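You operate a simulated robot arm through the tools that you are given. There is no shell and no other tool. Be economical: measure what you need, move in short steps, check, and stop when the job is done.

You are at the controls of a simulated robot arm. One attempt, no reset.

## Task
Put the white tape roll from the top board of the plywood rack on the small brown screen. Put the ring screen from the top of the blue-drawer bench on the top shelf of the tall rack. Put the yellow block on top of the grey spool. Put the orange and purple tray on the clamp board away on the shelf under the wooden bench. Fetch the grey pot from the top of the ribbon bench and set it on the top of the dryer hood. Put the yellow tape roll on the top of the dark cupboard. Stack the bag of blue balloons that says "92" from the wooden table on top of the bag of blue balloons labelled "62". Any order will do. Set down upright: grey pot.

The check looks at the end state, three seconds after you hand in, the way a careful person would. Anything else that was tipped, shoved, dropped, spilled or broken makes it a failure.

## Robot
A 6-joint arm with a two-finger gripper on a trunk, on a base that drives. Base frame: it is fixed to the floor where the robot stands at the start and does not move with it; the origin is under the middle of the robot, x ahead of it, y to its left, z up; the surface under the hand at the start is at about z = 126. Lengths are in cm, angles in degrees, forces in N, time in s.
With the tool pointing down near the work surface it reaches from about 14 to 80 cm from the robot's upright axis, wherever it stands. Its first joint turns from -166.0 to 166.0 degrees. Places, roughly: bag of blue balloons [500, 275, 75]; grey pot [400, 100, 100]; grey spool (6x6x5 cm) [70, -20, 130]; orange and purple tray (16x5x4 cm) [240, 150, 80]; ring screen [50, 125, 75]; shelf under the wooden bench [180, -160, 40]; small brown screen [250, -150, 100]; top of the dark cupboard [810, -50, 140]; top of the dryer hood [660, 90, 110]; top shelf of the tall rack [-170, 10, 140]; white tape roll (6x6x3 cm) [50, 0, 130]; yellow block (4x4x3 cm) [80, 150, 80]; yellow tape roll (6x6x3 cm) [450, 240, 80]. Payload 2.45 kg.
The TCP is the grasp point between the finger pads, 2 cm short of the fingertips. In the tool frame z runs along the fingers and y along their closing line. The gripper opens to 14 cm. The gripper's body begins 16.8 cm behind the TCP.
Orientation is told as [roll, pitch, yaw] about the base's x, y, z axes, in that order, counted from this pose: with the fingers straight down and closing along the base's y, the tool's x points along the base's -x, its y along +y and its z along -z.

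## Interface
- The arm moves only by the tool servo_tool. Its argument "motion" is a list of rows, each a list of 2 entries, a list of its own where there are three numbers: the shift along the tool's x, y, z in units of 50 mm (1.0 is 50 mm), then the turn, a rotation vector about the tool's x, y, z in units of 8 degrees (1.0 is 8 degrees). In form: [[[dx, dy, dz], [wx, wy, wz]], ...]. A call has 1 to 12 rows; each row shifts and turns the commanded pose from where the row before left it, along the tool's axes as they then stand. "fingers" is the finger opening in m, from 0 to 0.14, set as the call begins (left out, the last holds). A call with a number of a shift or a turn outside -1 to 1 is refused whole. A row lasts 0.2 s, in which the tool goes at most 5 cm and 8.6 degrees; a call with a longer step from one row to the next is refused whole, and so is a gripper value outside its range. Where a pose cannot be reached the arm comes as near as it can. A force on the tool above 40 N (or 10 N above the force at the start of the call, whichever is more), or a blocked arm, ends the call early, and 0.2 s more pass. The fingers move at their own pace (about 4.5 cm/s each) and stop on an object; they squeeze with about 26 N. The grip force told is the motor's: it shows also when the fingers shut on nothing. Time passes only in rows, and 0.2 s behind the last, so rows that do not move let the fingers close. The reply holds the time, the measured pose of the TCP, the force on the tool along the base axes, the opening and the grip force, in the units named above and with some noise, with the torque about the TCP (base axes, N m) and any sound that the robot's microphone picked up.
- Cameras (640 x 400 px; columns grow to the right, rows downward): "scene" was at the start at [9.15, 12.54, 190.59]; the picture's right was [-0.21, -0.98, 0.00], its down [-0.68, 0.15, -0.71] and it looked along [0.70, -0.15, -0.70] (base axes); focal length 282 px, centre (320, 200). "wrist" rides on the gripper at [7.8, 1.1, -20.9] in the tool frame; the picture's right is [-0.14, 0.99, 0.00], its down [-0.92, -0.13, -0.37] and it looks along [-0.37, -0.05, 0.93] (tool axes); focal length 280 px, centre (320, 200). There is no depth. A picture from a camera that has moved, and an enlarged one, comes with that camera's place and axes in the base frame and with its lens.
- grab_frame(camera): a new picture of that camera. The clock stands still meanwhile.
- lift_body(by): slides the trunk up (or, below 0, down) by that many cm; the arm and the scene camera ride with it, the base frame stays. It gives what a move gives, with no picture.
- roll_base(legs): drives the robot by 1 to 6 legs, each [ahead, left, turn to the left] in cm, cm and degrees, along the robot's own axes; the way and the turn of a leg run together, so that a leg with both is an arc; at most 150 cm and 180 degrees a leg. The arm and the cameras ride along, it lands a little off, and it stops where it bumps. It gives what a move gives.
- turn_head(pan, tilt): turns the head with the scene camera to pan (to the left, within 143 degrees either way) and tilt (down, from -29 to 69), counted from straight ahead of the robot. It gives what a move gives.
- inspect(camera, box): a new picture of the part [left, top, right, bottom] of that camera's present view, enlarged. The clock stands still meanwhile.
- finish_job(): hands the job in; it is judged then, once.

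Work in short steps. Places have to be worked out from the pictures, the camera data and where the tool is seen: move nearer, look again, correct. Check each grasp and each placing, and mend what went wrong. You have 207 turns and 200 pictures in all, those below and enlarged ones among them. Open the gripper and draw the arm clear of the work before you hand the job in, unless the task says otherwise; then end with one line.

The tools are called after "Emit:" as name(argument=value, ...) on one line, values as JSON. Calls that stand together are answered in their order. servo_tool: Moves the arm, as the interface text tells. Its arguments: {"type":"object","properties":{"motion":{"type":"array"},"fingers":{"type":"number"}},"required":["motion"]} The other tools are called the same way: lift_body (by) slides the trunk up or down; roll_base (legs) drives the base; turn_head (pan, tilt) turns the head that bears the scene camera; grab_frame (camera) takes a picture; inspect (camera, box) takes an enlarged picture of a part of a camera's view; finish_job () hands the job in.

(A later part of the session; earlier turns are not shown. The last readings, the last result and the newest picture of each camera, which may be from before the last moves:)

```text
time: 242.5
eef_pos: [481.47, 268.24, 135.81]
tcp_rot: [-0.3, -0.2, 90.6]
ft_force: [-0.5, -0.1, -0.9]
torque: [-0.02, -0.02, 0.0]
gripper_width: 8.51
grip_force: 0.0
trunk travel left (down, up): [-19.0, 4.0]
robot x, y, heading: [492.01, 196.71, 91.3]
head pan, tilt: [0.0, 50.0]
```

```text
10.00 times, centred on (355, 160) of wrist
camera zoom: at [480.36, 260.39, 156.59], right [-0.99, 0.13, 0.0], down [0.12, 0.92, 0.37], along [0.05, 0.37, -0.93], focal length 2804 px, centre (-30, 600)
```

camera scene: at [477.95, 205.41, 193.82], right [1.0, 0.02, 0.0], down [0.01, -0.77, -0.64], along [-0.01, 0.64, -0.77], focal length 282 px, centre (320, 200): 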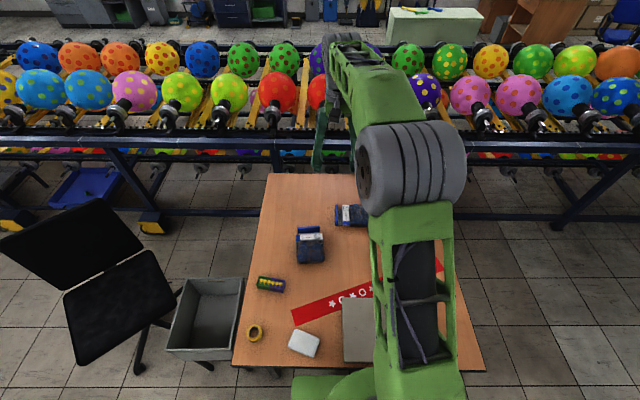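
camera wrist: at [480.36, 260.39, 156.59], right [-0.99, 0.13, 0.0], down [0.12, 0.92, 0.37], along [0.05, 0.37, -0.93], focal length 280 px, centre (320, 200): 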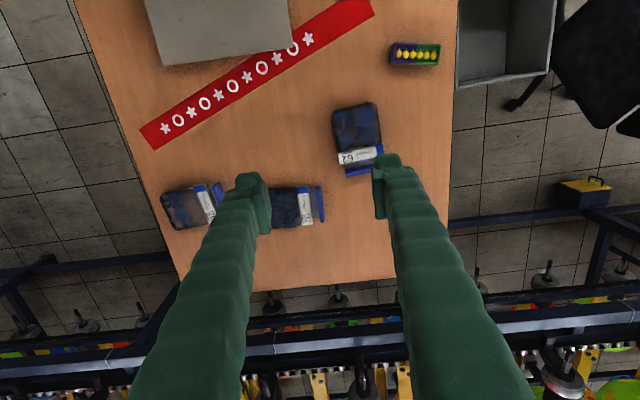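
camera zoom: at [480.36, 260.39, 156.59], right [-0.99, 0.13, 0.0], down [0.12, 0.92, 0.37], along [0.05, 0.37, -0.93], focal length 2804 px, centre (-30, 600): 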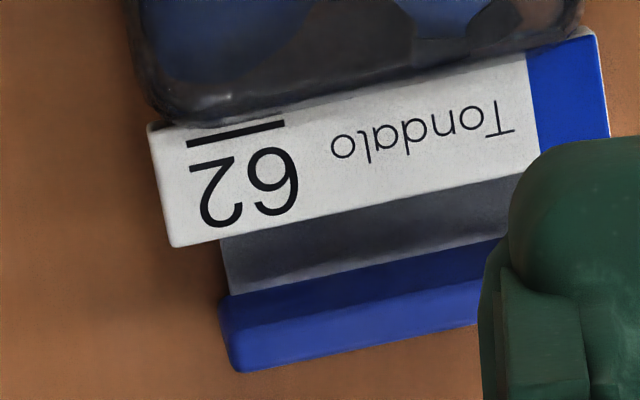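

Labels confirmed: 92 is the middle bag (≈[497, 291]), 62 is at ≈[472, 272]. 92 is too far from this side, so I'll retract the arm and go round to the table's +x side, facing -x.

Emit:
servo_tool(motion=[[[0.9, 0, -0.3], [0, 0, 0]], [[0.9, 0, -0.3], [0, 0, 0]], [[0.9, 0, -0.3], [0, 0, 0]], [[0.9, 0, -0.3], [0, 0, 0]], [[0.9, 0, -0.3], [0, 0, 0]], [[0.9, 0, -0.3], [0, 0, 0]]], fingers=0.14)

Emit:
roll_base(legs=[[-27, 0, 0], [0, -90, 0], [0, 0, 89], [0, -118, 0]])

Emit:
turn_head(pan=10, tilt=55)

Emit:
grab_frame(camera="scene")

```text
time: 243.9
eef_pos: [481.73, 241.01, 144.82]
tcp_rot: [-0.2, -0.2, 90.4]
ft_force: [-0.2, -1.6, 0.6]
torque: [0.05, 0.01, 0.05]
gripper_width: 13.99
grip_force: 0.0
trunk travel left (down, up): [-19.0, 4.0]
robot x, y, heading: [491.88, 196.62, 91.2]
head pan, tilt: [0.0, 50.0]
```

```text
time: 267.7
eef_pos: [537.98, 279.4, 144.84]
tcp_rot: [-0.3, -0.1, 179.4]
ft_force: [-0.7, -0.1, 0.7]
torque: [-0.02, -0.01, 0.01]
gripper_width: 14.04
grip_force: 0.0
trunk travel left (down, up): [-19.0, 4.0]
robot x, y, heading: [582.61, 288.77, 179.8]
head pan, tilt: [0.0, 50.0]
```

```text
time: 268.4
eef_pos: [537.95, 279.43, 144.84]
tcp_rot: [-0.3, -0.1, 179.5]
ft_force: [0.0, 1.0, 0.4]
torque: [-0.02, 0.0, 0.05]
gripper_width: 14.0
grip_force: 0.1
trunk travel left (down, up): [-19.0, 4.0]
robot x, y, heading: [582.55, 289.06, 179.8]
head pan, tilt: [10.0, 55.0]
```

```text
108 pictures are left
camera scene: at [574.73, 273.86, 193.17], right [-0.17, 0.99, 0.0], down [0.81, 0.14, -0.57], along [-0.57, -0.1, -0.82], focal length 282 px, centre (320, 200)
```

scene: 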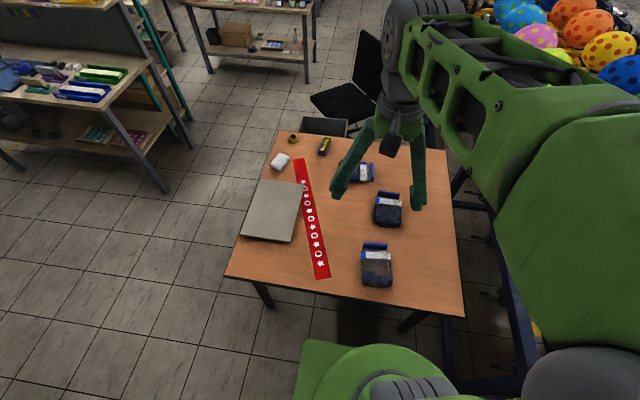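

Moving in 18 cm and bringing the tool over bag 92 for a close look.

Emit:
roll_base(legs=[[18, 0, 0]])

Emit:
servo_tool(motion=[[[-0.5, -0.3, 0.6], [0, 0, 0]], [[-0.5, -0.3, 0.7], [0, 0, 0]], [[-0.5, -0.3, 0.7], [0, 0, 0]], [[-0.5, -0.3, 0.7], [0, 0, 0]], [[-0.5, -0.3, 0.7], [0, 0, 0]], [[-0.5, -0.3, 0.7], [0, 0, 0]], [[-0.5, -0.3, 0.7], [0, 0, 0]], [[-0.5, -0.3, 0.7], [0, 0, 0]], [[-0.5, -0.2, 0.7], [0, 0, 0]], [[0, 0, 0.7], [0, 0, 0]], [[0, 0, 0.7], [0, 0, 0]]])

Emit:
grab_frame(camera="wrist")

```text
time: 269.9
eef_pos: [520.04, 279.35, 144.8]
tcp_rot: [-0.3, -0.1, 179.4]
ft_force: [-0.6, -0.1, 0.6]
torque: [-0.01, -0.09, -0.02]
gripper_width: 14.0
grip_force: 0.0
trunk travel left (down, up): [-19.0, 4.0]
robot x, y, heading: [565.23, 288.72, 179.8]
head pan, tilt: [10.0, 55.0]
```

```text
time: 272.3
eef_pos: [497.6, 292.72, 106.71]
tcp_rot: [-0.3, -0.2, 179.6]
ft_force: [0.3, -0.7, 0.0]
torque: [-0.01, -0.03, 0.02]
gripper_width: 14.0
grip_force: 0.0
trunk travel left (down, up): [-19.0, 4.0]
robot x, y, heading: [564.7, 289.19, 179.6]
head pan, tilt: [10.0, 55.0]
```

```text
107 pictures are left
camera wrist: at [505.43, 291.6, 127.54], right [-0.15, -0.99, 0.0], down [-0.92, 0.13, 0.37], along [-0.37, 0.06, -0.93], focal length 280 px, centre (320, 200)
```

wrist: 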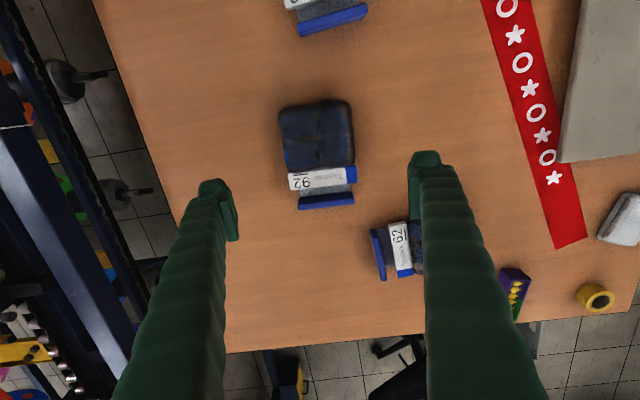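

Bag 92's body centre is ~[497.9, 293.7], width along base y about 12–13 cm. Lowering with a 1 cm +y correction to check finger clearance.

Emit:
servo_tool(motion=[[[0, -0.2, 0.5], [0, 0, 0]], [[0, 0, 0.7], [0, 0, 0]], [[0, 0, 0.7], [0, 0, 0]], [[0, 0, 0.7], [0, 0, 0]], [[0, 0, 0.6], [0, 0, 0]], [[0, 0, 0.2], [0, 0, 0]]])

Emit:
grab_frame(camera="wrist")

```text
time: 273.7
eef_pos: [497.72, 293.9, 89.82]
tcp_rot: [-0.3, 0.0, 179.5]
ft_force: [-0.7, -0.7, 0.4]
torque: [-0.01, 0.02, -0.04]
gripper_width: 14.0
grip_force: 0.1
trunk travel left (down, up): [-19.0, 4.0]
robot x, y, heading: [564.66, 288.86, 180.1]
head pan, tilt: [10.0, 55.0]
```

```text
106 pictures are left
camera wrist: at [505.64, 292.63, 110.59], right [-0.15, -0.99, 0.0], down [-0.92, 0.13, 0.37], along [-0.37, 0.06, -0.93], focal length 280 px, centre (320, 200)
```

wrist: 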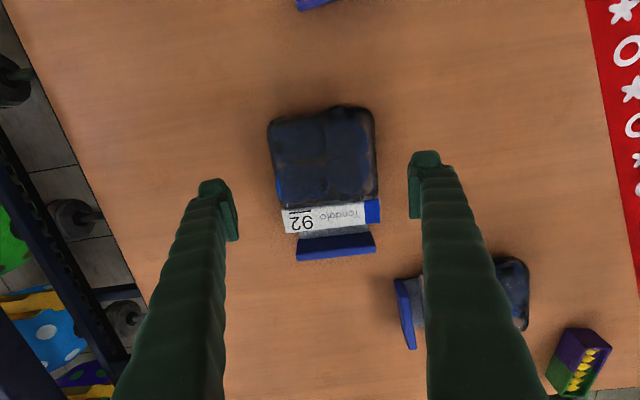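

Centred with ~0.7 cm spare each side. Descending carefully.

Emit:
servo_tool(motion=[[[-0.1, 0, 0.4], [0, 0, 0]], [[0, 0, 0.5], [0, 0, 0]], [[0, 0, 0.5], [0, 0, 0]], [[0, 0, 0.4], [0, 0, 0]], [[0, 0, 0.3], [0, 0, 0]], [[0, 0, 0.2], [0, 0, 0]], [[0, 0, 0], [0, 0, 0]]])

Emit:
grab_frame(camera="wrist")

```text
time: 275.3
eef_pos: [497.14, 293.96, 78.41]
tcp_rot: [-0.3, -0.1, 179.6]
ft_force: [0.4, -0.7, 0.2]
torque: [-0.01, 0.02, -0.01]
gripper_width: 13.99
grip_force: 0.1
trunk travel left (down, up): [-19.0, 4.0]
robot x, y, heading: [564.97, 288.85, 179.9]
head pan, tilt: [10.0, 55.0]
```

```text
105 pictures are left
camera wrist: at [505.11, 292.81, 99.26], right [-0.15, -0.99, 0.0], down [-0.92, 0.13, 0.37], along [-0.37, 0.06, -0.93], focal length 280 px, centre (320, 200)
```

wrist: 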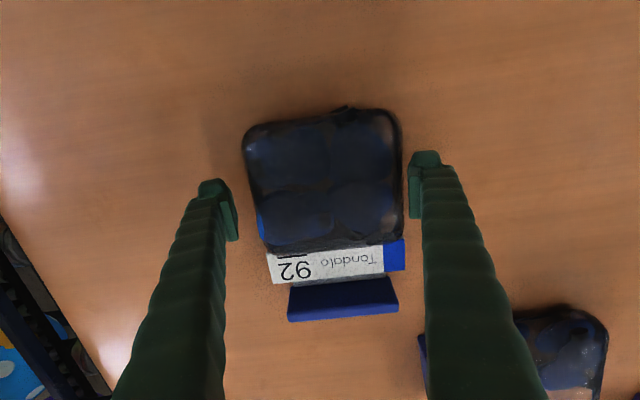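

Bag fits between the fingers. Lowering in small steps until near the table.

Emit:
servo_tool(motion=[[[0, 0.02, 0.1], [0, 0, 0]], [[0, 0, 0.1], [0, 0, 0]], [[0, 0, 0], [0, 0, 0]]])

Emit:
servo_tool(motion=[[[0, 0, 0.06], [0, 0, 0]], [[0, 0, 0.06], [0, 0, 0]], [[0, 0, 0], [0, 0, 0]]])

Emit:
grab_frame(camera="wrist")

```text
time: 276.1
eef_pos: [497.25, 294.0, 77.45]
tcp_rot: [-0.3, -0.1, 179.5]
ft_force: [0.6, 1.0, 0.2]
torque: [0.03, 0.01, -0.01]
gripper_width: 13.99
grip_force: 0.0
trunk travel left (down, up): [-19.0, 4.0]
robot x, y, heading: [564.76, 288.6, 180.0]
head pan, tilt: [10.0, 55.0]
```

```text
time: 276.9
eef_pos: [497.21, 293.84, 76.72]
tcp_rot: [-0.3, -0.2, 179.5]
ft_force: [0.0, -0.5, 0.3]
torque: [0.02, 0.01, 0.01]
gripper_width: 14.0
grip_force: 0.1
trunk travel left (down, up): [-19.0, 4.0]
robot x, y, heading: [565.33, 289.37, 180.0]
head pan, tilt: [10.0, 55.0]
```

```text
104 pictures are left
camera wrist: at [505.1, 292.69, 97.58], right [-0.15, -0.99, 0.0], down [-0.92, 0.13, 0.37], along [-0.37, 0.06, -0.93], focal length 280 px, centre (320, 200)
```

wrist: 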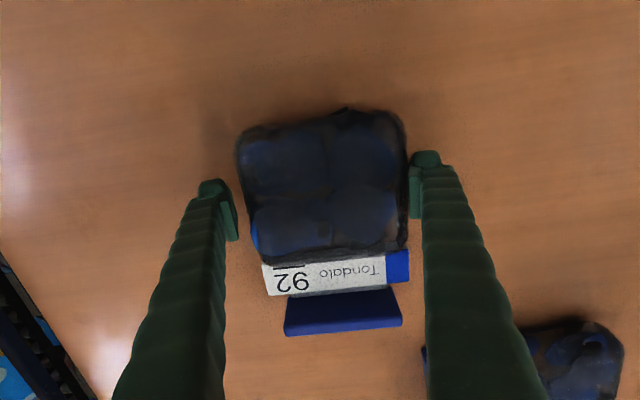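

Lowering slightly more and closing.

Emit:
servo_tool(motion=[[[0, 0, 0.05], [0, 0, 0]], [[0, 0, 0.04], [0, 0, 0]], [[0, 0, 0], [0, 0, 0]]])

Emit:
servo_tool(motion=[[[0, 0, 0], [0, 0, 0]], [[0, 0, 0], [0, 0, 0]], [[0, 0, 0], [0, 0, 0]], [[0, 0, 0], [0, 0, 0]], [[0, 0, 0], [0, 0, 0]]], fingers=0.1)

Emit:
grab_frame(camera="wrist")

```text
time: 277.7
eef_pos: [497.11, 293.87, 76.43]
tcp_rot: [-0.4, -0.1, 179.5]
ft_force: [-0.4, -1.3, -0.8]
torque: [0.01, -0.01, 0.0]
gripper_width: 13.97
grip_force: 0.1
trunk travel left (down, up): [-19.0, 4.0]
robot x, y, heading: [565.29, 289.04, 179.9]
head pan, tilt: [10.0, 55.0]
```

```text
time: 278.9
eef_pos: [497.13, 293.93, 76.27]
tcp_rot: [-0.3, -0.1, 179.6]
ft_force: [0.4, -0.9, 1.9]
torque: [0.06, -0.03, 0.11]
gripper_width: 13.09
grip_force: 25.8
trunk travel left (down, up): [-19.0, 4.0]
robot x, y, heading: [564.96, 288.91, 180.0]
head pan, tilt: [10.0, 55.0]
```

```text
103 pictures are left
camera wrist: at [505.05, 292.66, 97.14], right [-0.15, -0.99, 0.0], down [-0.92, 0.13, 0.37], along [-0.37, 0.06, -0.93], focal length 280 px, centre (320, 200)
```

wrist: 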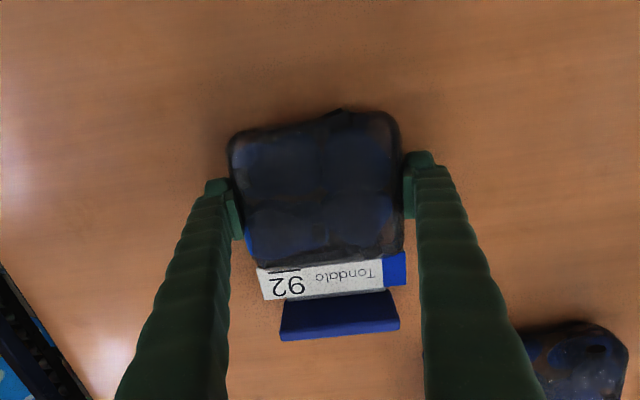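

Gripped at 13.1 cm. Lifting slowly.

Emit:
servo_tool(motion=[[[0, 0, -0.05], [0, 0, 0]], [[0, 0, -0.1], [0, 0, 0]], [[0, 0, -0.2], [0, 0, 0]], [[0, 0, -0.3], [0, 0, 0]], [[0, 0, -0.5], [0, 0, 0]], [[0, 0, -0.6], [0, 0, 0]], [[0, 0, -0.6], [0, 0, 0]], [[0, 0, -0.6], [0, 0, 0]], [[0, 0, -0.6], [0, 0, 0]], [[0, 0, -0.6], [0, 0, 0]], [[0, 0, -0.6], [0, 0, 0]], [[0, 0, -0.3], [0, 0, 0]]])

Emit:
grab_frame(camera="wrist")

```text
time: 281.5
eef_pos: [497.03, 293.64, 101.61]
tcp_rot: [-0.4, 0.0, 179.5]
ft_force: [-0.2, -0.9, -2.4]
torque: [0.02, -0.04, 0.0]
gripper_width: 13.04
grip_force: 26.2
trunk travel left (down, up): [-19.0, 4.0]
robot x, y, heading: [565.11, 288.64, 180.1]
head pan, tilt: [10.0, 55.0]
```

```text
102 pictures are left
camera wrist: at [505.01, 292.49, 122.44], right [-0.15, -0.99, 0.0], down [-0.92, 0.13, 0.37], along [-0.37, 0.06, -0.93], focal length 280 px, centre (320, 200)
```

wrist: 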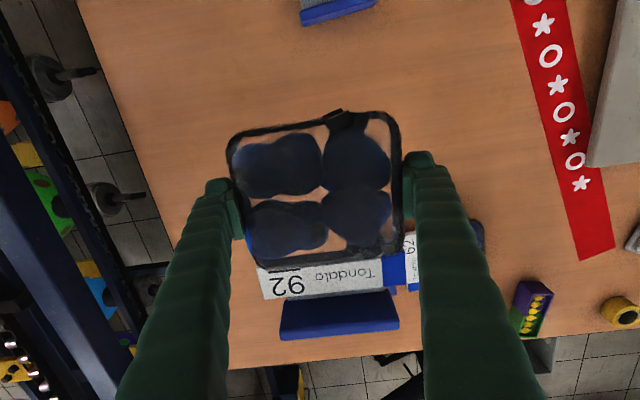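

Bag 92 held level. Driving round to the table's near (-y) side.

Emit:
roll_base(legs=[[-18, 0, 0], [0, 120, 0], [0, 0, -90], [0, 104, 0], [28, 0, 0]])

Emit:
grab_frame(camera="wrist")

Emit:
turn_head(pan=0, tilt=50)

Emit:
grab_frame(camera="scene")

```text
time: 307.7
eef_pos: [482.47, 265.08, 101.55]
tcp_rot: [-0.3, -0.1, 90.1]
ft_force: [0.3, 0.0, -3.3]
torque: [-0.11, 0.0, 0.01]
gripper_width: 12.9
grip_force: 26.0
trunk travel left (down, up): [-19.0, 4.0]
robot x, y, heading: [478.46, 196.87, 90.7]
head pan, tilt: [10.0, 55.0]
```

```text
101 pictures are left
camera wrist: at [481.32, 257.13, 122.36], right [-0.99, 0.14, 0.0], down [0.12, 0.92, 0.37], along [0.05, 0.37, -0.93], focal length 280 px, centre (320, 200)
```

wrist: 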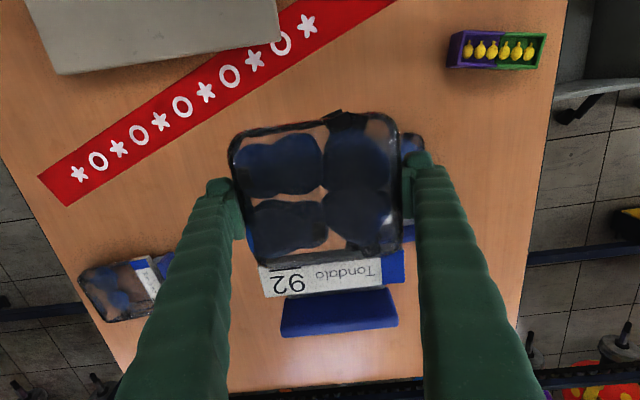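

```text
time: 308.4
eef_pos: [482.35, 264.89, 101.74]
tcp_rot: [-0.3, -0.1, 90.1]
ft_force: [0.1, 0.8, -2.5]
torque: [-0.04, -0.01, 0.0]
gripper_width: 12.91
grip_force: 26.0
trunk travel left (down, up): [-19.0, 4.0]
robot x, y, heading: [478.23, 196.95, 90.5]
head pan, tilt: [0.0, 50.0]
```

```text
100 pictures are left
camera scene: at [464.39, 205.84, 193.82], right [1.0, 0.01, 0.0], down [0.01, -0.77, -0.64], along [-0.01, 0.64, -0.77], focal length 282 px, centre (320, 200)
```

scene: 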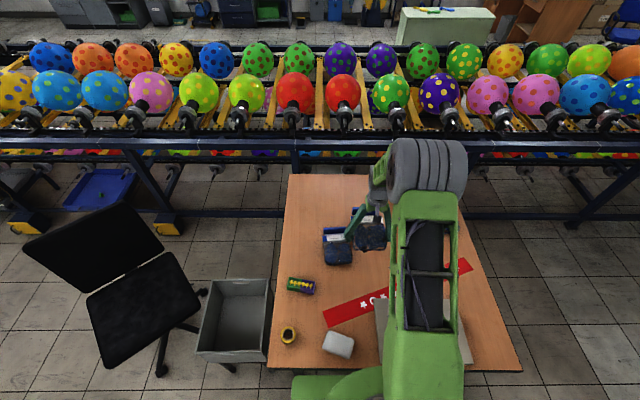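

62 measured at body centre ≈[471.8, 270.9], turned ~4°. Aligning above it and descending to z≈88.

Emit:
servo_tool(motion=[[[-0.2, 0.3, 0], [0, 0, -0.14]], [[-0.3, 0.4, 0], [0, 0, -0.14]], [[-0.3, 0.5, 0], [0, 0, -0.13]], [[-0.3, 0.5, 0], [0, 0, -0.13]], [[-0.2, 0.4, 0.3], [0, 0, 0]], [[0, 0, 0.5], [0, 0, 0]], [[0, 0, 0.5], [0, 0, 0]], [[0, 0, 0.5], [0, 0, 0]], [[0, 0, 0.4], [0, 0, 0]], [[0, 0, 0.3], [0, 0, 0]], [[0, 0, 0.2], [0, 0, 0]], [[0, 0, 0], [0, 0, 0]]])

Emit:
grab_frame(camera="wrist")

Emit:
inspect(camera="scene", box=[270, 190, 430, 310])

```text
time: 311.0
eef_pos: [471.68, 271.07, 88.22]
tcp_rot: [-0.3, -0.1, 94.4]
ft_force: [-0.1, -0.8, -1.9]
torque: [-0.02, 0.03, 0.0]
gripper_width: 12.9
grip_force: 25.8
trunk travel left (down, up): [-19.0, 4.0]
robot x, y, heading: [478.24, 196.69, 90.5]
head pan, tilt: [0.0, 50.0]
```

```text
99 pictures are left
camera wrist: at [471.16, 263.19, 108.97], right [-1.0, 0.06, 0.0], down [0.05, 0.93, 0.37], along [0.03, 0.37, -0.93], focal length 280 px, centre (320, 200)
```

wrist: 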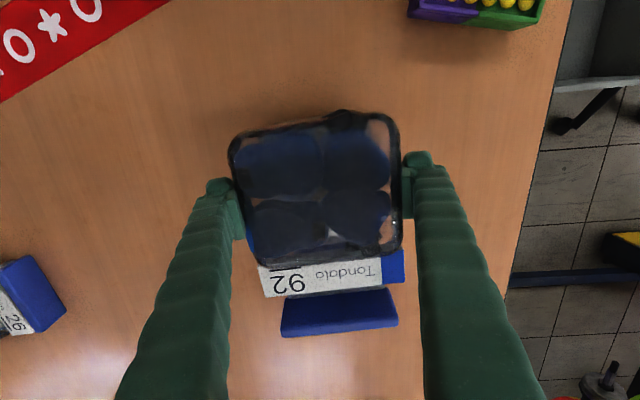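

```text
3.33 times, centred on (350, 250) of scene
camera zoom: at [464.39, 205.83, 193.82], right [1.0, 0.01, 0.0], down [0.01, -0.77, -0.64], along [-0.01, 0.64, -0.77], focal length 938 px, centre (220, 33)
```

zoom: 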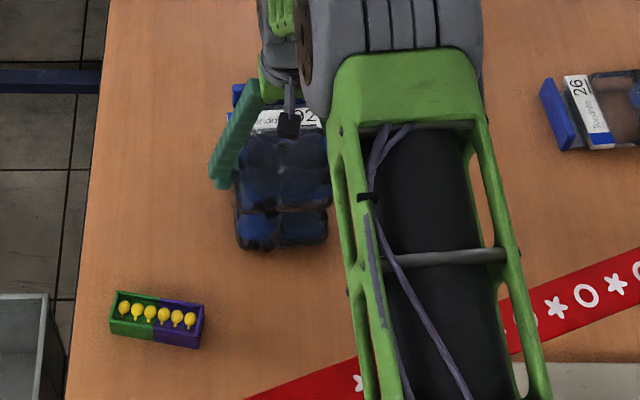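

Aligned within ~1.5 cm; shifting +1.5 in y and lowering until it rests.

Emit:
servo_tool(motion=[[[-0.3, -0.05, 0.3], [0, 0, 0]], [[0, 0, 0.4], [0, 0, 0]], [[0, 0, 0.3], [0, 0, 0]], [[0, 0, 0.2], [0, 0, 0]], [[0, 0, 0.1], [0, 0, 0]], [[0, 0, 0], [0, 0, 0]]])

Emit:
servo_tool(motion=[[[0, 0, 0.08], [0, 0, 0]], [[0, 0, 0.08], [0, 0, 0]], [[0, 0, 0], [0, 0, 0]]])

Emit:
grab_frame(camera="wrist")

```text
time: 312.4
eef_pos: [471.91, 272.47, 81.57]
tcp_rot: [-0.2, -0.1, 94.4]
ft_force: [-0.5, -0.3, -3.2]
torque: [-0.05, 0.0, -0.01]
gripper_width: 12.87
grip_force: 26.0
trunk travel left (down, up): [-19.0, 4.0]
robot x, y, heading: [478.38, 197.03, 90.5]
head pan, tilt: [0.0, 50.0]
```

```text
time: 313.2
eef_pos: [472.04, 272.63, 81.21]
tcp_rot: [-0.3, -0.4, 94.4]
ft_force: [-0.1, -2.8, 27.7]
torque: [-0.39, 0.0, 0.0]
gripper_width: 12.94
grip_force: 25.8
trunk travel left (down, up): [-19.0, 4.0]
robot x, y, heading: [478.7, 196.78, 90.7]
head pan, tilt: [0.0, 50.0]
```

```text
97 pictures are left
camera wrist: at [471.44, 264.56, 101.87], right [-1.0, 0.06, 0.0], down [0.05, 0.93, 0.38], along [0.03, 0.37, -0.93], focal length 280 px, centre (320, 200)
```

wrist: 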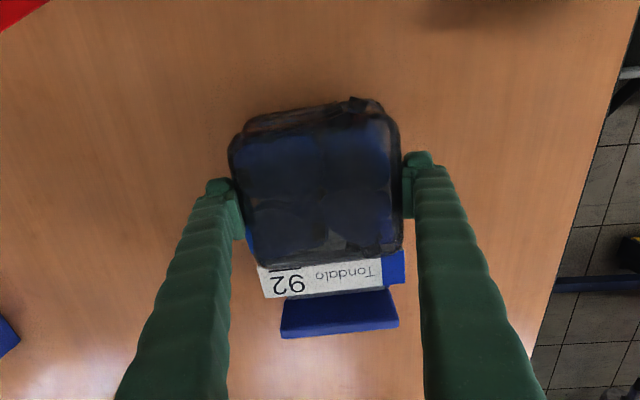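

Resting on 62 and aligned. Easing and releasing.

Emit:
servo_tool(motion=[[[0, 0, -0.06], [0, 0, 0]], [[0, 0, 0], [0, 0, 0]]])

Emit:
servo_tool(motion=[[[0, 0, 0], [0, 0, 0]], [[0, 0, 0], [0, 0, 0]], [[0, 0, 0], [0, 0, 0]]], fingers=0.14)

Emit:
servo_tool(motion=[[[0, 0, -0.1], [0, 0, 0]], [[0, 0, -0.2], [0, 0, 0]], [[0, 0, -0.4], [0, 0, 0]], [[0, 0, -0.6], [0, 0, 0]], [[0, 0, -0.8], [0, 0, 0]]])

Emit:
grab_frame(camera="wrist")

```text
time: 313.8
eef_pos: [472.01, 272.57, 81.22]
tcp_rot: [-0.3, -0.1, 94.4]
ft_force: [-0.1, 5.4, 12.4]
torque: [0.32, 0.04, -0.03]
gripper_width: 12.93
grip_force: 26.0
trunk travel left (down, up): [-19.0, 4.0]
robot x, y, heading: [478.03, 197.19, 90.5]
head pan, tilt: [0.0, 50.0]
```

```text
time: 314.6
eef_pos: [471.87, 272.51, 81.0]
tcp_rot: [-0.4, 0.0, 94.3]
ft_force: [-0.5, 0.0, 0.6]
torque: [0.03, -0.03, -0.03]
gripper_width: 13.99
grip_force: 0.0
trunk travel left (down, up): [-19.0, 4.0]
robot x, y, heading: [478.22, 196.88, 90.6]
head pan, tilt: [0.0, 50.0]
```

```text
time: 315.8
eef_pos: [471.81, 272.31, 91.48]
tcp_rot: [-0.2, 0.0, 94.5]
ft_force: [0.0, -0.7, -0.1]
torque: [0.0, 0.01, -0.03]
gripper_width: 13.99
grip_force: 0.1
trunk travel left (down, up): [-19.0, 4.0]
robot x, y, heading: [478.42, 197.0, 90.6]
head pan, tilt: [0.0, 50.0]
```

```text
96 pictures are left
camera wrist: at [471.28, 264.48, 112.28], right [-1.0, 0.06, 0.0], down [0.05, 0.93, 0.37], along [0.03, 0.37, -0.93], focal length 280 px, centre (320, 200)
```

wrist: 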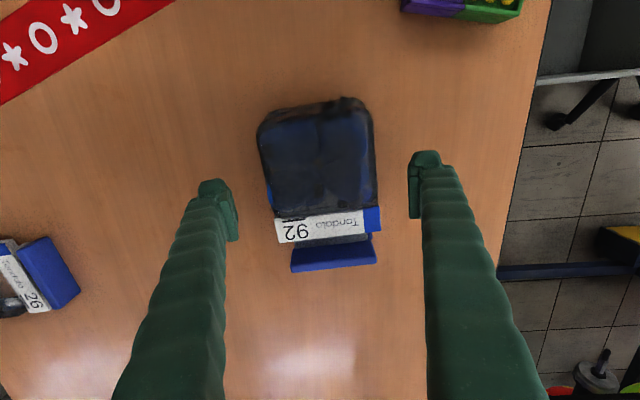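

Stack done neatly. Moving to the yellow tape roll near [452, 235.5].

Emit:
servo_tool(motion=[[[0.6, 0.4, -0.5], [0, 0, 0]], [[0.8, 0.5, -0.1], [0, 0, 0]], [[0.8, 0.5, 0], [0, 0, 0]], [[0.8, 0.5, 0], [0, 0, 0]], [[0.8, 0.5, 0], [0, 0, 0]], [[0.8, 0.5, 0], [0, 0, 0]], [[0.8, 0.4, 0], [0, 0, 0]], [[0.8, 0.4, 0], [0, 0, 0]], [[0.6, 0.3, 0], [0, 0, 0]]], fingers=0.09)

Emit:
grab_frame(camera="wrist")

```text
time: 317.8
eef_pos: [454.73, 236.83, 94.47]
tcp_rot: [-0.2, 0.0, 94.4]
ft_force: [0.8, -0.2, -0.6]
torque: [0.01, -0.01, 0.01]
gripper_width: 9.0
grip_force: 0.0
trunk travel left (down, up): [-19.0, 4.0]
robot x, y, heading: [478.19, 197.05, 90.6]
head pan, tilt: [0.0, 50.0]
```

```text
95 pictures are left
camera wrist: at [454.09, 228.97, 115.25], right [-1.0, 0.06, 0.0], down [0.06, 0.93, 0.37], along [0.03, 0.37, -0.93], focal length 280 px, centre (320, 200)
```

wrist: 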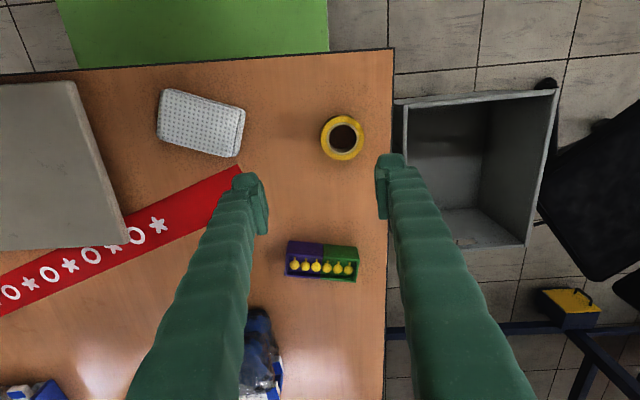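

Roll at [451.6, 235.5]. Descending over it.

Emit:
servo_tool(motion=[[[0.1, 0.32, 0.3], [0, 0, 0]], [[0.11, 0.32, 0.5], [0, 0, 0]], [[0, 0, 0.7], [0, 0, 0]], [[0, 0, 0.7], [0, 0, 0]], [[0, 0, 0.6], [0, 0, 0]], [[0, 0, 0.4], [0, 0, 0]], [[0, 0, 0.2], [0, 0, 0]], [[0, 0, 0.1], [0, 0, 0]], [[0, 0, 0], [0, 0, 0]]])

Emit:
grab_frame(camera="wrist")

```text
time: 319.8
eef_pos: [451.54, 235.78, 76.82]
tcp_rot: [-0.3, -0.1, 94.5]
ft_force: [-0.4, -0.7, 0.0]
torque: [0.02, 0.01, -0.04]
gripper_width: 8.99
grip_force: 0.1
trunk travel left (down, up): [-19.0, 4.0]
robot x, y, heading: [478.34, 197.06, 90.5]
head pan, tilt: [0.0, 50.0]
```

```text
94 pictures are left
camera wrist: at [451.02, 227.9, 97.63], right [-1.0, 0.06, 0.0], down [0.05, 0.93, 0.37], along [0.03, 0.37, -0.93], focal length 280 px, centre (320, 200)
```

wrist: 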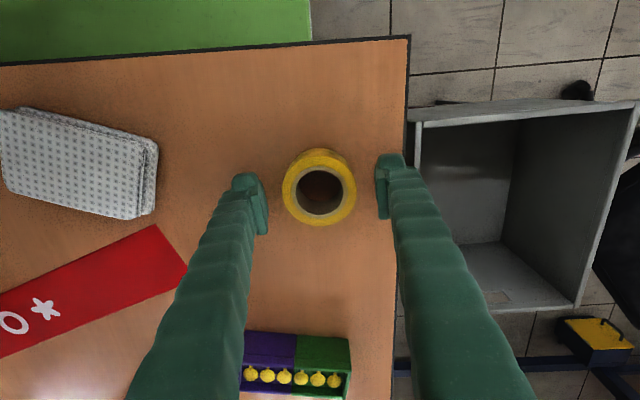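

Centred. Lowering 0.7 cm, closing and slowly lifting.

Emit:
servo_tool(motion=[[[0, 0, 0.08], [0, 0, 0]], [[0, 0, 0.06], [0, 0, 0]], [[0, 0, 0], [0, 0, 0]]])

Emit:
servo_tool(motion=[[[0, 0, 0], [0, 0, 0]], [[0, 0, 0], [0, 0, 0]], [[0, 0, 0], [0, 0, 0]], [[0, 0, 0], [0, 0, 0]], [[0, 0, 0], [0, 0, 0]], [[0, 0, -0.05], [0, 0, 0]], [[0, 0, -0.05], [0, 0, 0]], [[0, 0, -0.1], [0, 0, 0]], [[0, 0, -0.1], [0, 0, 0]], [[0, 0, -0.2], [0, 0, 0]], [[0, 0, -0.3], [0, 0, 0]], [[0, 0, -0.4], [0, 0, 0]]], fingers=0.03)

Emit:
grab_frame(camera="wrist")

```text
time: 320.6
eef_pos: [451.49, 235.8, 76.09]
tcp_rot: [-0.2, -0.1, 94.3]
ft_force: [0.0, 0.6, 0.6]
torque: [0.01, -0.01, -0.03]
gripper_width: 9.0
grip_force: 0.0
trunk travel left (down, up): [-19.0, 4.0]
robot x, y, heading: [478.24, 197.32, 90.6]
head pan, tilt: [0.0, 50.0]
```

```text
time: 323.2
eef_pos: [451.53, 235.84, 82.23]
tcp_rot: [-0.3, -0.1, 94.4]
ft_force: [0.4, 0.2, -0.5]
torque: [0.0, 0.05, 0.02]
gripper_width: 5.87
grip_force: 26.2
trunk travel left (down, up): [-19.0, 4.0]
robot x, y, heading: [477.95, 197.31, 90.4]
head pan, tilt: [0.0, 50.0]
```

```text
93 pictures are left
camera wrist: at [450.99, 227.89, 103.01], right [-1.0, 0.06, 0.0], down [0.05, 0.93, 0.37], along [0.03, 0.37, -0.93], focal length 280 px, centre (320, 200)
```

wrist: 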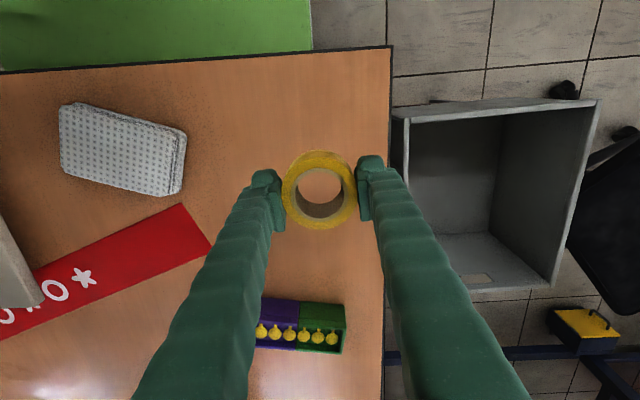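

Held. Raising to carry height (~z 150) and centring the arm.

Emit:
servo_tool(motion=[[[0, 0, -0.5], [0, 0, 0]], [[0, 0, -0.6], [0, 0, 0]], [[0, 0, -0.7], [0, 0, 0]], [[0, 0, -0.7], [0, 0, 0]], [[0, 0, -0.7], [0, 0, 0]], [[0, 0, -0.7], [0, 0, 0]], [[0, 0, -0.7], [0, 0, 0]], [[0, 0, -0.7], [0, 0, 0]], [[0, 0, -0.7], [0, 0, 0]], [[0, 0, -0.7], [0, 0, 0]], [[0, 0, -0.7], [0, 0, 0]], [[0, 0, -0.7], [0, 0, 0]]])

Emit:
servo_tool(motion=[[[0, 0, -0.7], [0, 0, 0]], [[0, -0.2, -0.7], [0, 0, 0]], [[0, -0.4, -0.7], [0, 0, 0]], [[0, -0.5, -0.7], [0, 0, 0]], [[0, -0.6, -0.6], [0, 0, 0]], [[0, -0.6, -0.6], [0, 0, 0]], [[0, -0.6, -0.4], [0, 0, 0]], [[0, -0.6, 0], [0, 0, 0]], [[0, -0.4, 0], [0, 0, 0]]])

Emit:
turn_head(pan=-70, tilt=15)

Emit:
grab_frame(camera="scene")

```text
time: 325.8
eef_pos: [451.08, 235.76, 121.73]
tcp_rot: [-0.4, -0.1, 94.4]
ft_force: [0.0, 0.1, 0.2]
torque: [0.01, 0.03, 0.0]
gripper_width: 5.88
grip_force: 26.4
out of reach, approached as far as the arm can: row 2
trunk travel left (down, up): [-19.0, 4.0]
robot x, y, heading: [478.35, 197.14, 90.5]
head pan, tilt: [0.0, 50.0]
```

```text
time: 327.8
eef_pos: [470.62, 237.1, 143.36]
tcp_rot: [-0.4, -0.1, 94.4]
ft_force: [-0.9, -0.1, 0.1]
torque: [-0.01, 0.02, -0.03]
gripper_width: 5.85
grip_force: 26.3
trunk travel left (down, up): [-19.0, 4.0]
robot x, y, heading: [478.15, 197.23, 90.3]
head pan, tilt: [0.0, 50.0]
```

```text
time: 329.2
eef_pos: [470.56, 237.01, 143.36]
tcp_rot: [-0.3, -0.1, 94.4]
ft_force: [0.5, -0.2, 0.5]
torque: [0.01, -0.04, 0.02]
gripper_width: 5.84
grip_force: 26.0
trunk travel left (down, up): [-19.0, 4.0]
robot x, y, heading: [478.82, 197.03, 90.5]
head pan, tilt: [-70.0, 15.0]
```

```text
92 pictures are left
camera scene: at [473.21, 201.39, 199.19], right [0.35, -0.94, 0.0], down [-0.24, -0.09, -0.97], along [0.9, 0.34, -0.26], focal length 282 px, centre (320, 200)
```

scene: 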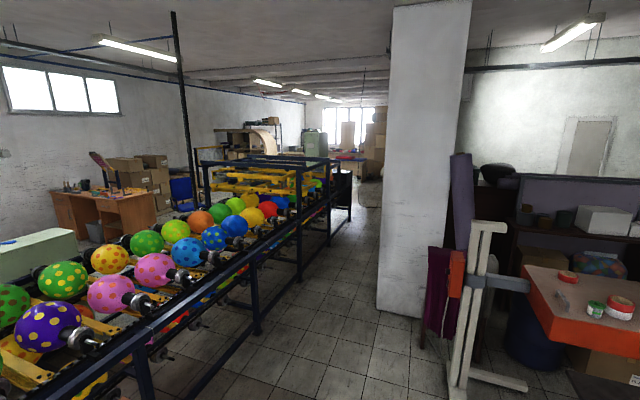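

Planning the route back down the aisle to y≈-72 and then east to the dark cupboard.

Emit:
roll_base(legs=[[-20, 0, 0], [0, -38, 0], [-130, 0, 0], [-118, 0, 0], [0, 0, -90], [100, 0, 0]])

Emit:
turn_head(pan=8, tilt=20)

Emit:
grab_frame(camera="scene")

```text
time: 354.6
eef_pos: [662.31, -52.06, 143.54]
tcp_rot: [-0.3, 0.0, 8.3]
ft_force: [0.5, 0.1, 0.4]
torque: [-0.01, -0.02, -0.01]
gripper_width: 5.87
grip_force: 25.6
trunk travel left (down, up): [-19.0, 4.0]
robot x, y, heading: [622.85, -62.75, 4.3]
head pan, tilt: [-70.0, 15.0]
```

```text
time: 356.1
eef_pos: [662.37, -52.12, 143.52]
tcp_rot: [-0.3, -0.1, 8.4]
ft_force: [0.1, -1.1, -1.0]
torque: [0.01, -0.01, -0.01]
gripper_width: 5.88
grip_force: 25.8
trunk travel left (down, up): [-19.0, 4.0]
robot x, y, heading: [622.67, -62.32, 4.5]
head pan, tilt: [8.0, 20.0]
```

```text
91 pictures are left
camera scene: at [632.02, -46.32, 198.38], right [0.22, -0.98, 0.0], down [-0.33, -0.07, -0.94], along [0.92, 0.2, -0.34], focal length 282 px, centre (320, 200)
```

scene: 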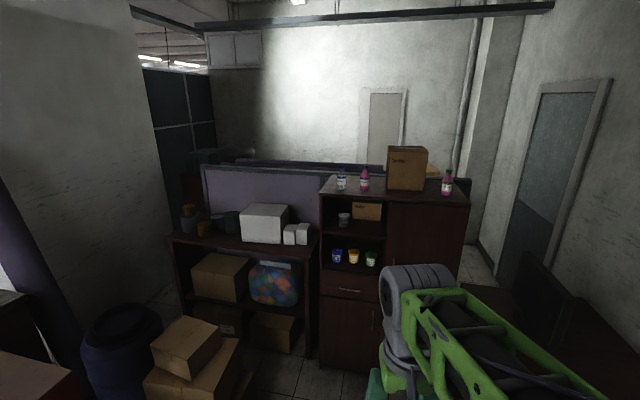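

Cupboard top: front edge x≈800, y -12…-96; free strip in front of the cardboard box around [809, -65]. Squaring up and driving to x≈735.

Emit:
roll_base(legs=[[0, 0, -4.5], [112, 0, 0]])

Emit:
lift_body(by=4)

Emit:
turn_head(pan=0, tilt=30)

Emit:
grab_frame(camera="scene")

Emit:
grab_frame(camera="wrist")

```text
time: 362.4
eef_pos: [776.98, -56.68, 143.36]
tcp_rot: [-0.3, -0.1, 2.9]
ft_force: [0.2, 0.2, -0.9]
torque: [-0.04, -0.03, 0.02]
gripper_width: 5.82
grip_force: 26.3
trunk travel left (down, up): [-19.0, 4.0]
robot x, y, heading: [736.32, -63.63, -0.8]
head pan, tilt: [8.0, 20.0]
```

```text
time: 363.2
eef_pos: [776.84, -56.87, 147.36]
tcp_rot: [-0.3, -0.1, 3.0]
ft_force: [0.6, -0.4, -0.2]
torque: [-0.01, 0.03, 0.04]
gripper_width: 5.83
grip_force: 26.1
trunk travel left (down, up): [-23.0, 0.0]
robot x, y, heading: [736.95, -63.76, -0.9]
head pan, tilt: [8.0, 20.0]
```

```text
time: 363.9
eef_pos: [776.97, -56.67, 147.16]
tcp_rot: [-0.4, 0.0, 3.0]
ft_force: [-0.3, 0.4, -0.1]
torque: [-0.01, 0.01, -0.01]
gripper_width: 5.81
grip_force: 25.6
trunk travel left (down, up): [-23.0, 0.0]
robot x, y, heading: [736.07, -63.75, -0.7]
head pan, tilt: [0.0, 30.0]
```

```text
90 pictures are left
camera scene: at [747.05, -49.38, 200.78], right [-0.01, -1.0, 0.0], down [-0.5, 0.01, -0.87], along [0.87, -0.01, -0.5], focal length 282 px, centre (320, 200)
```

scene: 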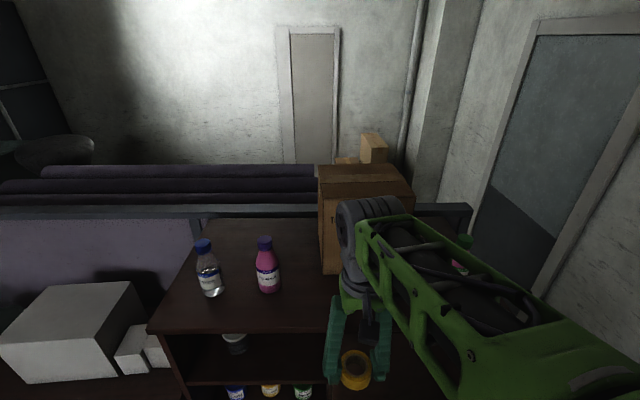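

```text
89 pictures are left
camera wrist: at [769.05, -55.93, 168.2], right [0.09, 1.0, 0.0], down [0.93, -0.08, 0.37], along [0.37, -0.04, -0.93], focal length 280 px, centre (320, 200)
```

wrist: 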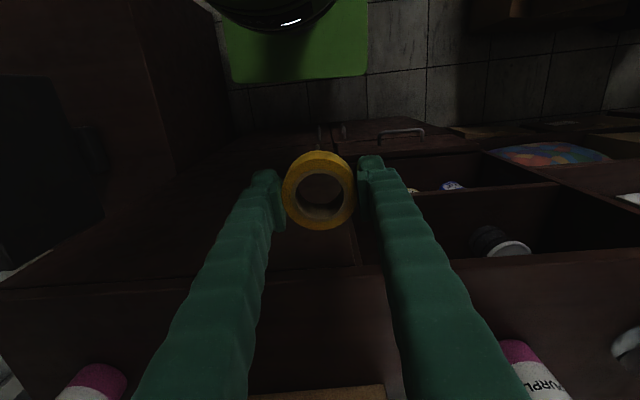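

Top height uncertain (140–146). Raising 12 cm for safety and triangulating from the wrist camera.

Emit:
servo_tool(motion=[[[0, 0, -0.3], [0, 0, 0]], [[0, 0, -0.5], [0, 0, 0]], [[0, 0, -0.5], [0, 0, 0]], [[0, 0, -0.5], [0, 0, 0]], [[0, 0, -0.4], [0, 0, 0]], [[0, 0, -0.3], [0, 0, 0]]])

Emit:
grab_frame(camera="wrist")

```text
time: 365.3
eef_pos: [776.77, -56.65, 159.73]
tcp_rot: [-0.4, -0.1, 3.1]
ft_force: [0.8, 0.4, 0.4]
torque: [-0.02, 0.0, 0.02]
gripper_width: 5.82
grip_force: 26.3
trunk travel left (down, up): [-23.0, 0.0]
robot x, y, heading: [737.12, -63.11, -1.0]
head pan, tilt: [0.0, 30.0]
```

```text
88 pictures are left
camera wrist: at [769.02, -55.84, 180.58], right [0.08, 1.0, -0.01], down [0.93, -0.08, 0.37], along [0.37, -0.04, -0.93], focal length 280 px, centre (320, 200)
```

wrist: 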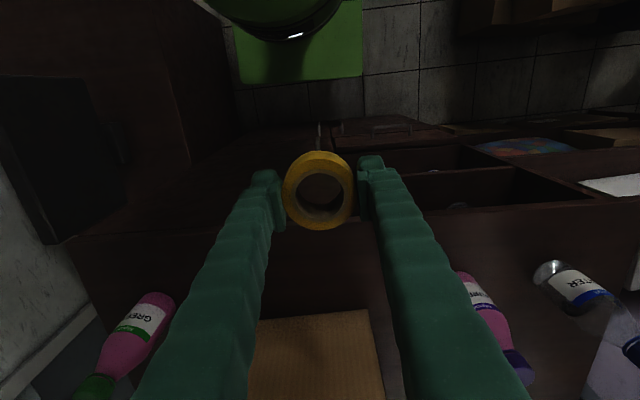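

Top z≈144, front edge x≈786.5, box front x≈804. Placing the roll at [794.5, -58]: moving forward and lowering to just above.

Emit:
servo_tool(motion=[[[-0.3, 0, 0], [0, 0, 0]], [[-0.5, 0, 0], [0, 0, 0]], [[-0.6, -0.1, 0], [0, 0, 0]], [[-0.6, -0.1, 0], [0, 0, 0]], [[-0.6, 0, 0], [0, 0, 0]], [[-0.5, 0, 0.2], [0, 0, 0]], [[-0.4, 0, 0.4], [0, 0, 0]], [[0, 0, 0.5], [0, 0, 0]], [[0, 0, 0.5], [0, 0, 0]], [[0, 0, 0.3], [0, 0, 0]], [[0, 0, 0], [0, 0, 0]]])

Emit:
grab_frame(camera="wrist")

Emit:
grab_frame(camera="scene")

```text
time: 367.7
eef_pos: [794.53, -56.77, 150.39]
tcp_rot: [-0.4, -0.1, 3.0]
ft_force: [0.1, -0.1, -1.0]
torque: [0.04, 0.02, 0.01]
gripper_width: 5.83
grip_force: 25.8
trunk travel left (down, up): [-23.0, 0.0]
robot x, y, heading: [736.57, -63.47, -0.9]
head pan, tilt: [0.0, 30.0]
```

```text
87 pictures are left
camera wrist: at [786.63, -55.99, 171.22], right [0.08, 1.0, 0.0], down [0.93, -0.08, 0.37], along [0.37, -0.04, -0.93], focal length 280 px, centre (320, 200)
```

wrist: 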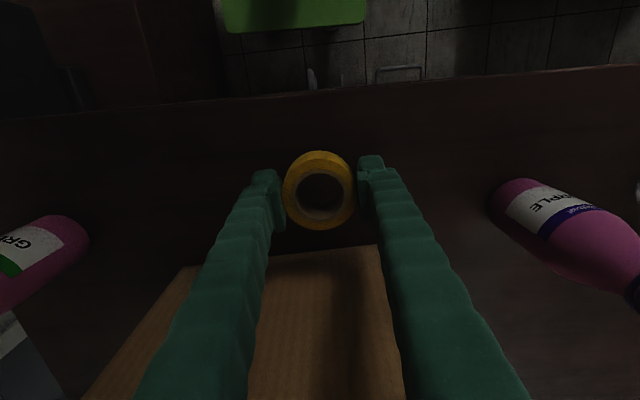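

```text
86 pictures are left
camera scene: at [747.08, -49.38, 200.77], right [-0.01, -1.0, 0.0], down [-0.5, 0.01, -0.87], along [0.87, -0.01, -0.5], focal length 282 px, centre (320, 200)
```

scene: 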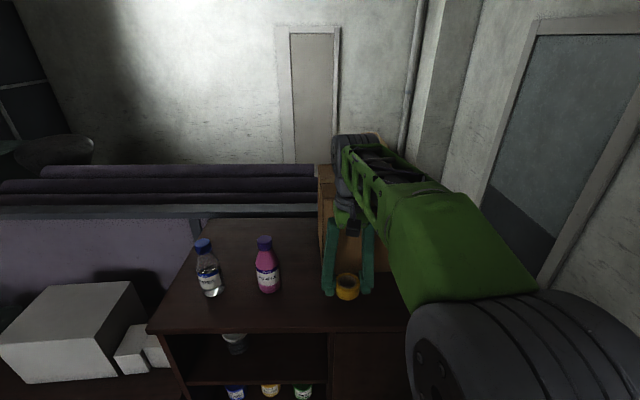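

Good spot; edge at x≈787, box at 803. Lowering gently.

Emit:
servo_tool(motion=[[[0, 0, 0.2], [0, 0, 0]], [[0, 0, 0.2], [0, 0, 0]], [[0, 0, 0.1], [0, 0, 0]], [[0, 0, 0], [0, 0, 0]]])

Emit:
servo_tool(motion=[[[0, 0, 0.08], [0, 0, 0]], [[0, 0, 0.08], [0, 0, 0]], [[0, 0, 0], [0, 0, 0]]])

Emit:
servo_tool(motion=[[[0, 0, 0.06], [0, 0, 0]], [[0, 0, 0.06], [0, 0, 0]], [[0, 0, 0], [0, 0, 0]]])

```text
time: 368.7
eef_pos: [794.34, -56.81, 147.91]
tcp_rot: [-0.3, -0.2, 2.9]
ft_force: [0.3, 0.0, 0.3]
torque: [-0.02, -0.02, 0.02]
gripper_width: 5.82
grip_force: 26.2
trunk travel left (down, up): [-23.0, 0.0]
robot x, y, heading: [736.97, -63.43, -1.0]
head pan, tilt: [0.0, 30.0]
```

```text
time: 369.5
eef_pos: [794.38, -56.79, 147.36]
tcp_rot: [-0.3, -0.3, 3.1]
ft_force: [2.8, -0.5, 18.9]
torque: [0.09, 0.36, -0.03]
gripper_width: 5.86
grip_force: 25.7
trunk travel left (down, up): [-23.0, 0.0]
robot x, y, heading: [736.86, -63.57, -0.8]
head pan, tilt: [0.0, 30.0]
```

```text
time: 370.2
eef_pos: [794.52, -56.71, 146.95]
tcp_rot: [-0.2, -0.7, 3.1]
ft_force: [-2.3, -0.3, 11.4]
torque: [0.49, 0.25, 0.2]
gripper_width: 5.88
grip_force: 25.6
trunk travel left (down, up): [-23.0, 0.0]
robot x, y, heading: [736.69, -64.02, -0.7]
head pan, tilt: [0.0, 30.0]
stopped in row 3: the force on the tool passed its limit at 43 N (the readings are from after the stop); the commanded pose is now the measured one
```

Contact at ~147.2. Easing and opening, then rising slowly.

Emit:
servo_tool(motion=[[[0, 0, -0.03], [0, 0, 0]], [[0, 0, 0], [0, 0, 0]], [[0, 0, 0], [0, 0, 0]], [[0, 0, 0], [0, 0, 0]]], fingers=0.08)

Emit:
servo_tool(motion=[[[0, 0, -0.05], [0, 0, 0]], [[0, 0, -0.1], [0, 0, 0]], [[0, 0, -0.3], [0, 0, 0]], [[0, 0, -0.6], [0, 0, 0]], [[0, 0, -0.8], [0, 0, 0]], [[0.5, 0, -0.5], [0, 0, 0]], [[0.9, 0, 0], [0, 0, 0]], [[0.9, 0, 0], [0, 0, 0]], [[0.9, 0, 0], [0, 0, 0]]])

Emit:
grab_frame(camera="wrist")

Emit:
inspect(camera="scene", box=[220, 200, 440, 340])

```text
time: 371.2
eef_pos: [794.54, -56.78, 147.01]
tcp_rot: [-0.1, -0.4, 3.0]
ft_force: [0.4, 0.0, 0.2]
torque: [-0.02, 0.0, 0.01]
gripper_width: 7.99
grip_force: 0.0
trunk travel left (down, up): [-23.0, 0.0]
robot x, y, heading: [736.92, -63.71, -1.1]
head pan, tilt: [0.0, 30.0]
```

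```text
time: 373.2
eef_pos: [778.36, -57.5, 158.52]
tcp_rot: [-0.1, -0.6, 3.0]
ft_force: [-0.7, -0.5, 0.0]
torque: [0.05, -0.08, -0.01]
gripper_width: 8.01
grip_force: 0.0
trunk travel left (down, up): [-23.0, 0.0]
robot x, y, heading: [736.27, -62.95, -0.9]
head pan, tilt: [0.0, 30.0]
```

```text
85 pictures are left
camera wrist: at [770.35, -56.7, 179.29], right [0.09, 1.0, 0.0], down [0.92, -0.08, 0.38], along [0.38, -0.03, -0.93], focal length 280 px, centre (320, 200)
```

wrist: 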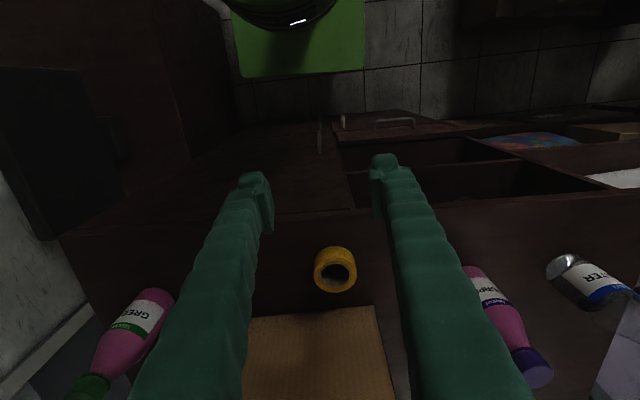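

```text
2.86 times, centred on (330, 270) of scene
camera zoom: at [746.76, -49.42, 200.8], right [-0.01, -1.0, 0.0], down [-0.5, 0.01, -0.87], along [0.87, -0.01, -0.5], focal length 804 px, centre (291, 0)
```

zoom: 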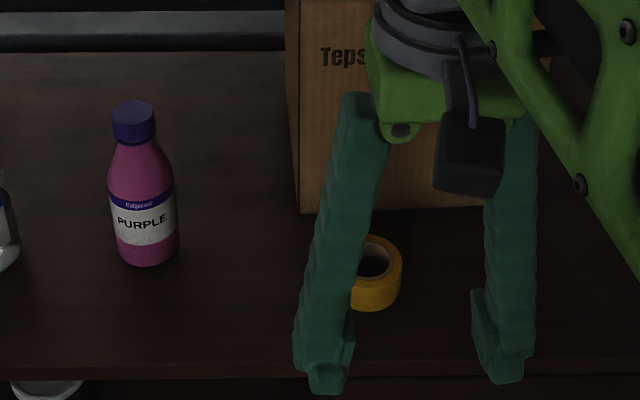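

Tape roll is on the cupboard. Now for the tray: reversing back along the aisle to x≈314 and turning north toward the clamp-board bench.

Emit:
roll_base(legs=[[0, -6, 0.9], [-150, 0, 0], [-150, 0, 0], [-122, 0, 0], [0, 0, 90]])

Emit:
turn_head(pan=20, tilt=30)

Emit:
grab_frame(camera="scene")

```text
time: 398.2
eef_pos: [305.76, -29.68, 158.45]
tcp_rot: [-0.1, -0.6, 93.4]
ft_force: [0.0, 0.5, -0.1]
torque: [0.0, -0.02, 0.02]
gripper_width: 7.98
grip_force: 0.0
trunk travel left (down, up): [-23.0, 0.0]
robot x, y, heading: [312.26, -71.35, 89.5]
head pan, tilt: [0.0, 30.0]
```

```text
time: 399.0
eef_pos: [305.72, -29.77, 158.48]
tcp_rot: [-0.2, -0.5, 93.4]
ft_force: [-0.1, 0.4, -0.2]
torque: [0.0, -0.01, 0.03]
gripper_width: 7.99
grip_force: 0.0
trunk travel left (down, up): [-23.0, 0.0]
robot x, y, heading: [311.92, -71.99, 89.7]
head pan, tilt: [20.0, 30.0]
```

```text
83 pictures are left
camera scene: at [295.23, -61.76, 200.77], right [0.94, 0.33, 0.0], down [0.17, -0.47, -0.87], along [-0.29, 0.82, -0.5], focal length 282 px, centre (320, 200)
```

scene: 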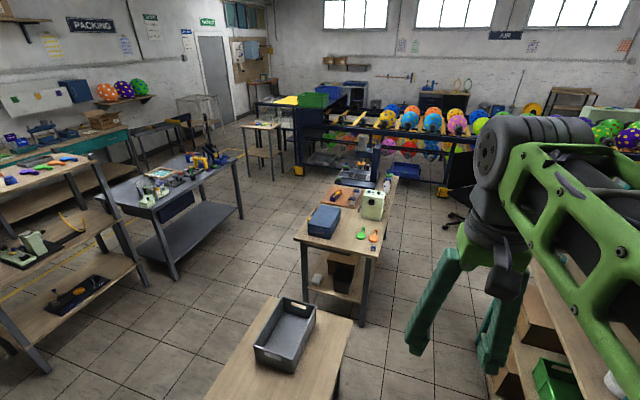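

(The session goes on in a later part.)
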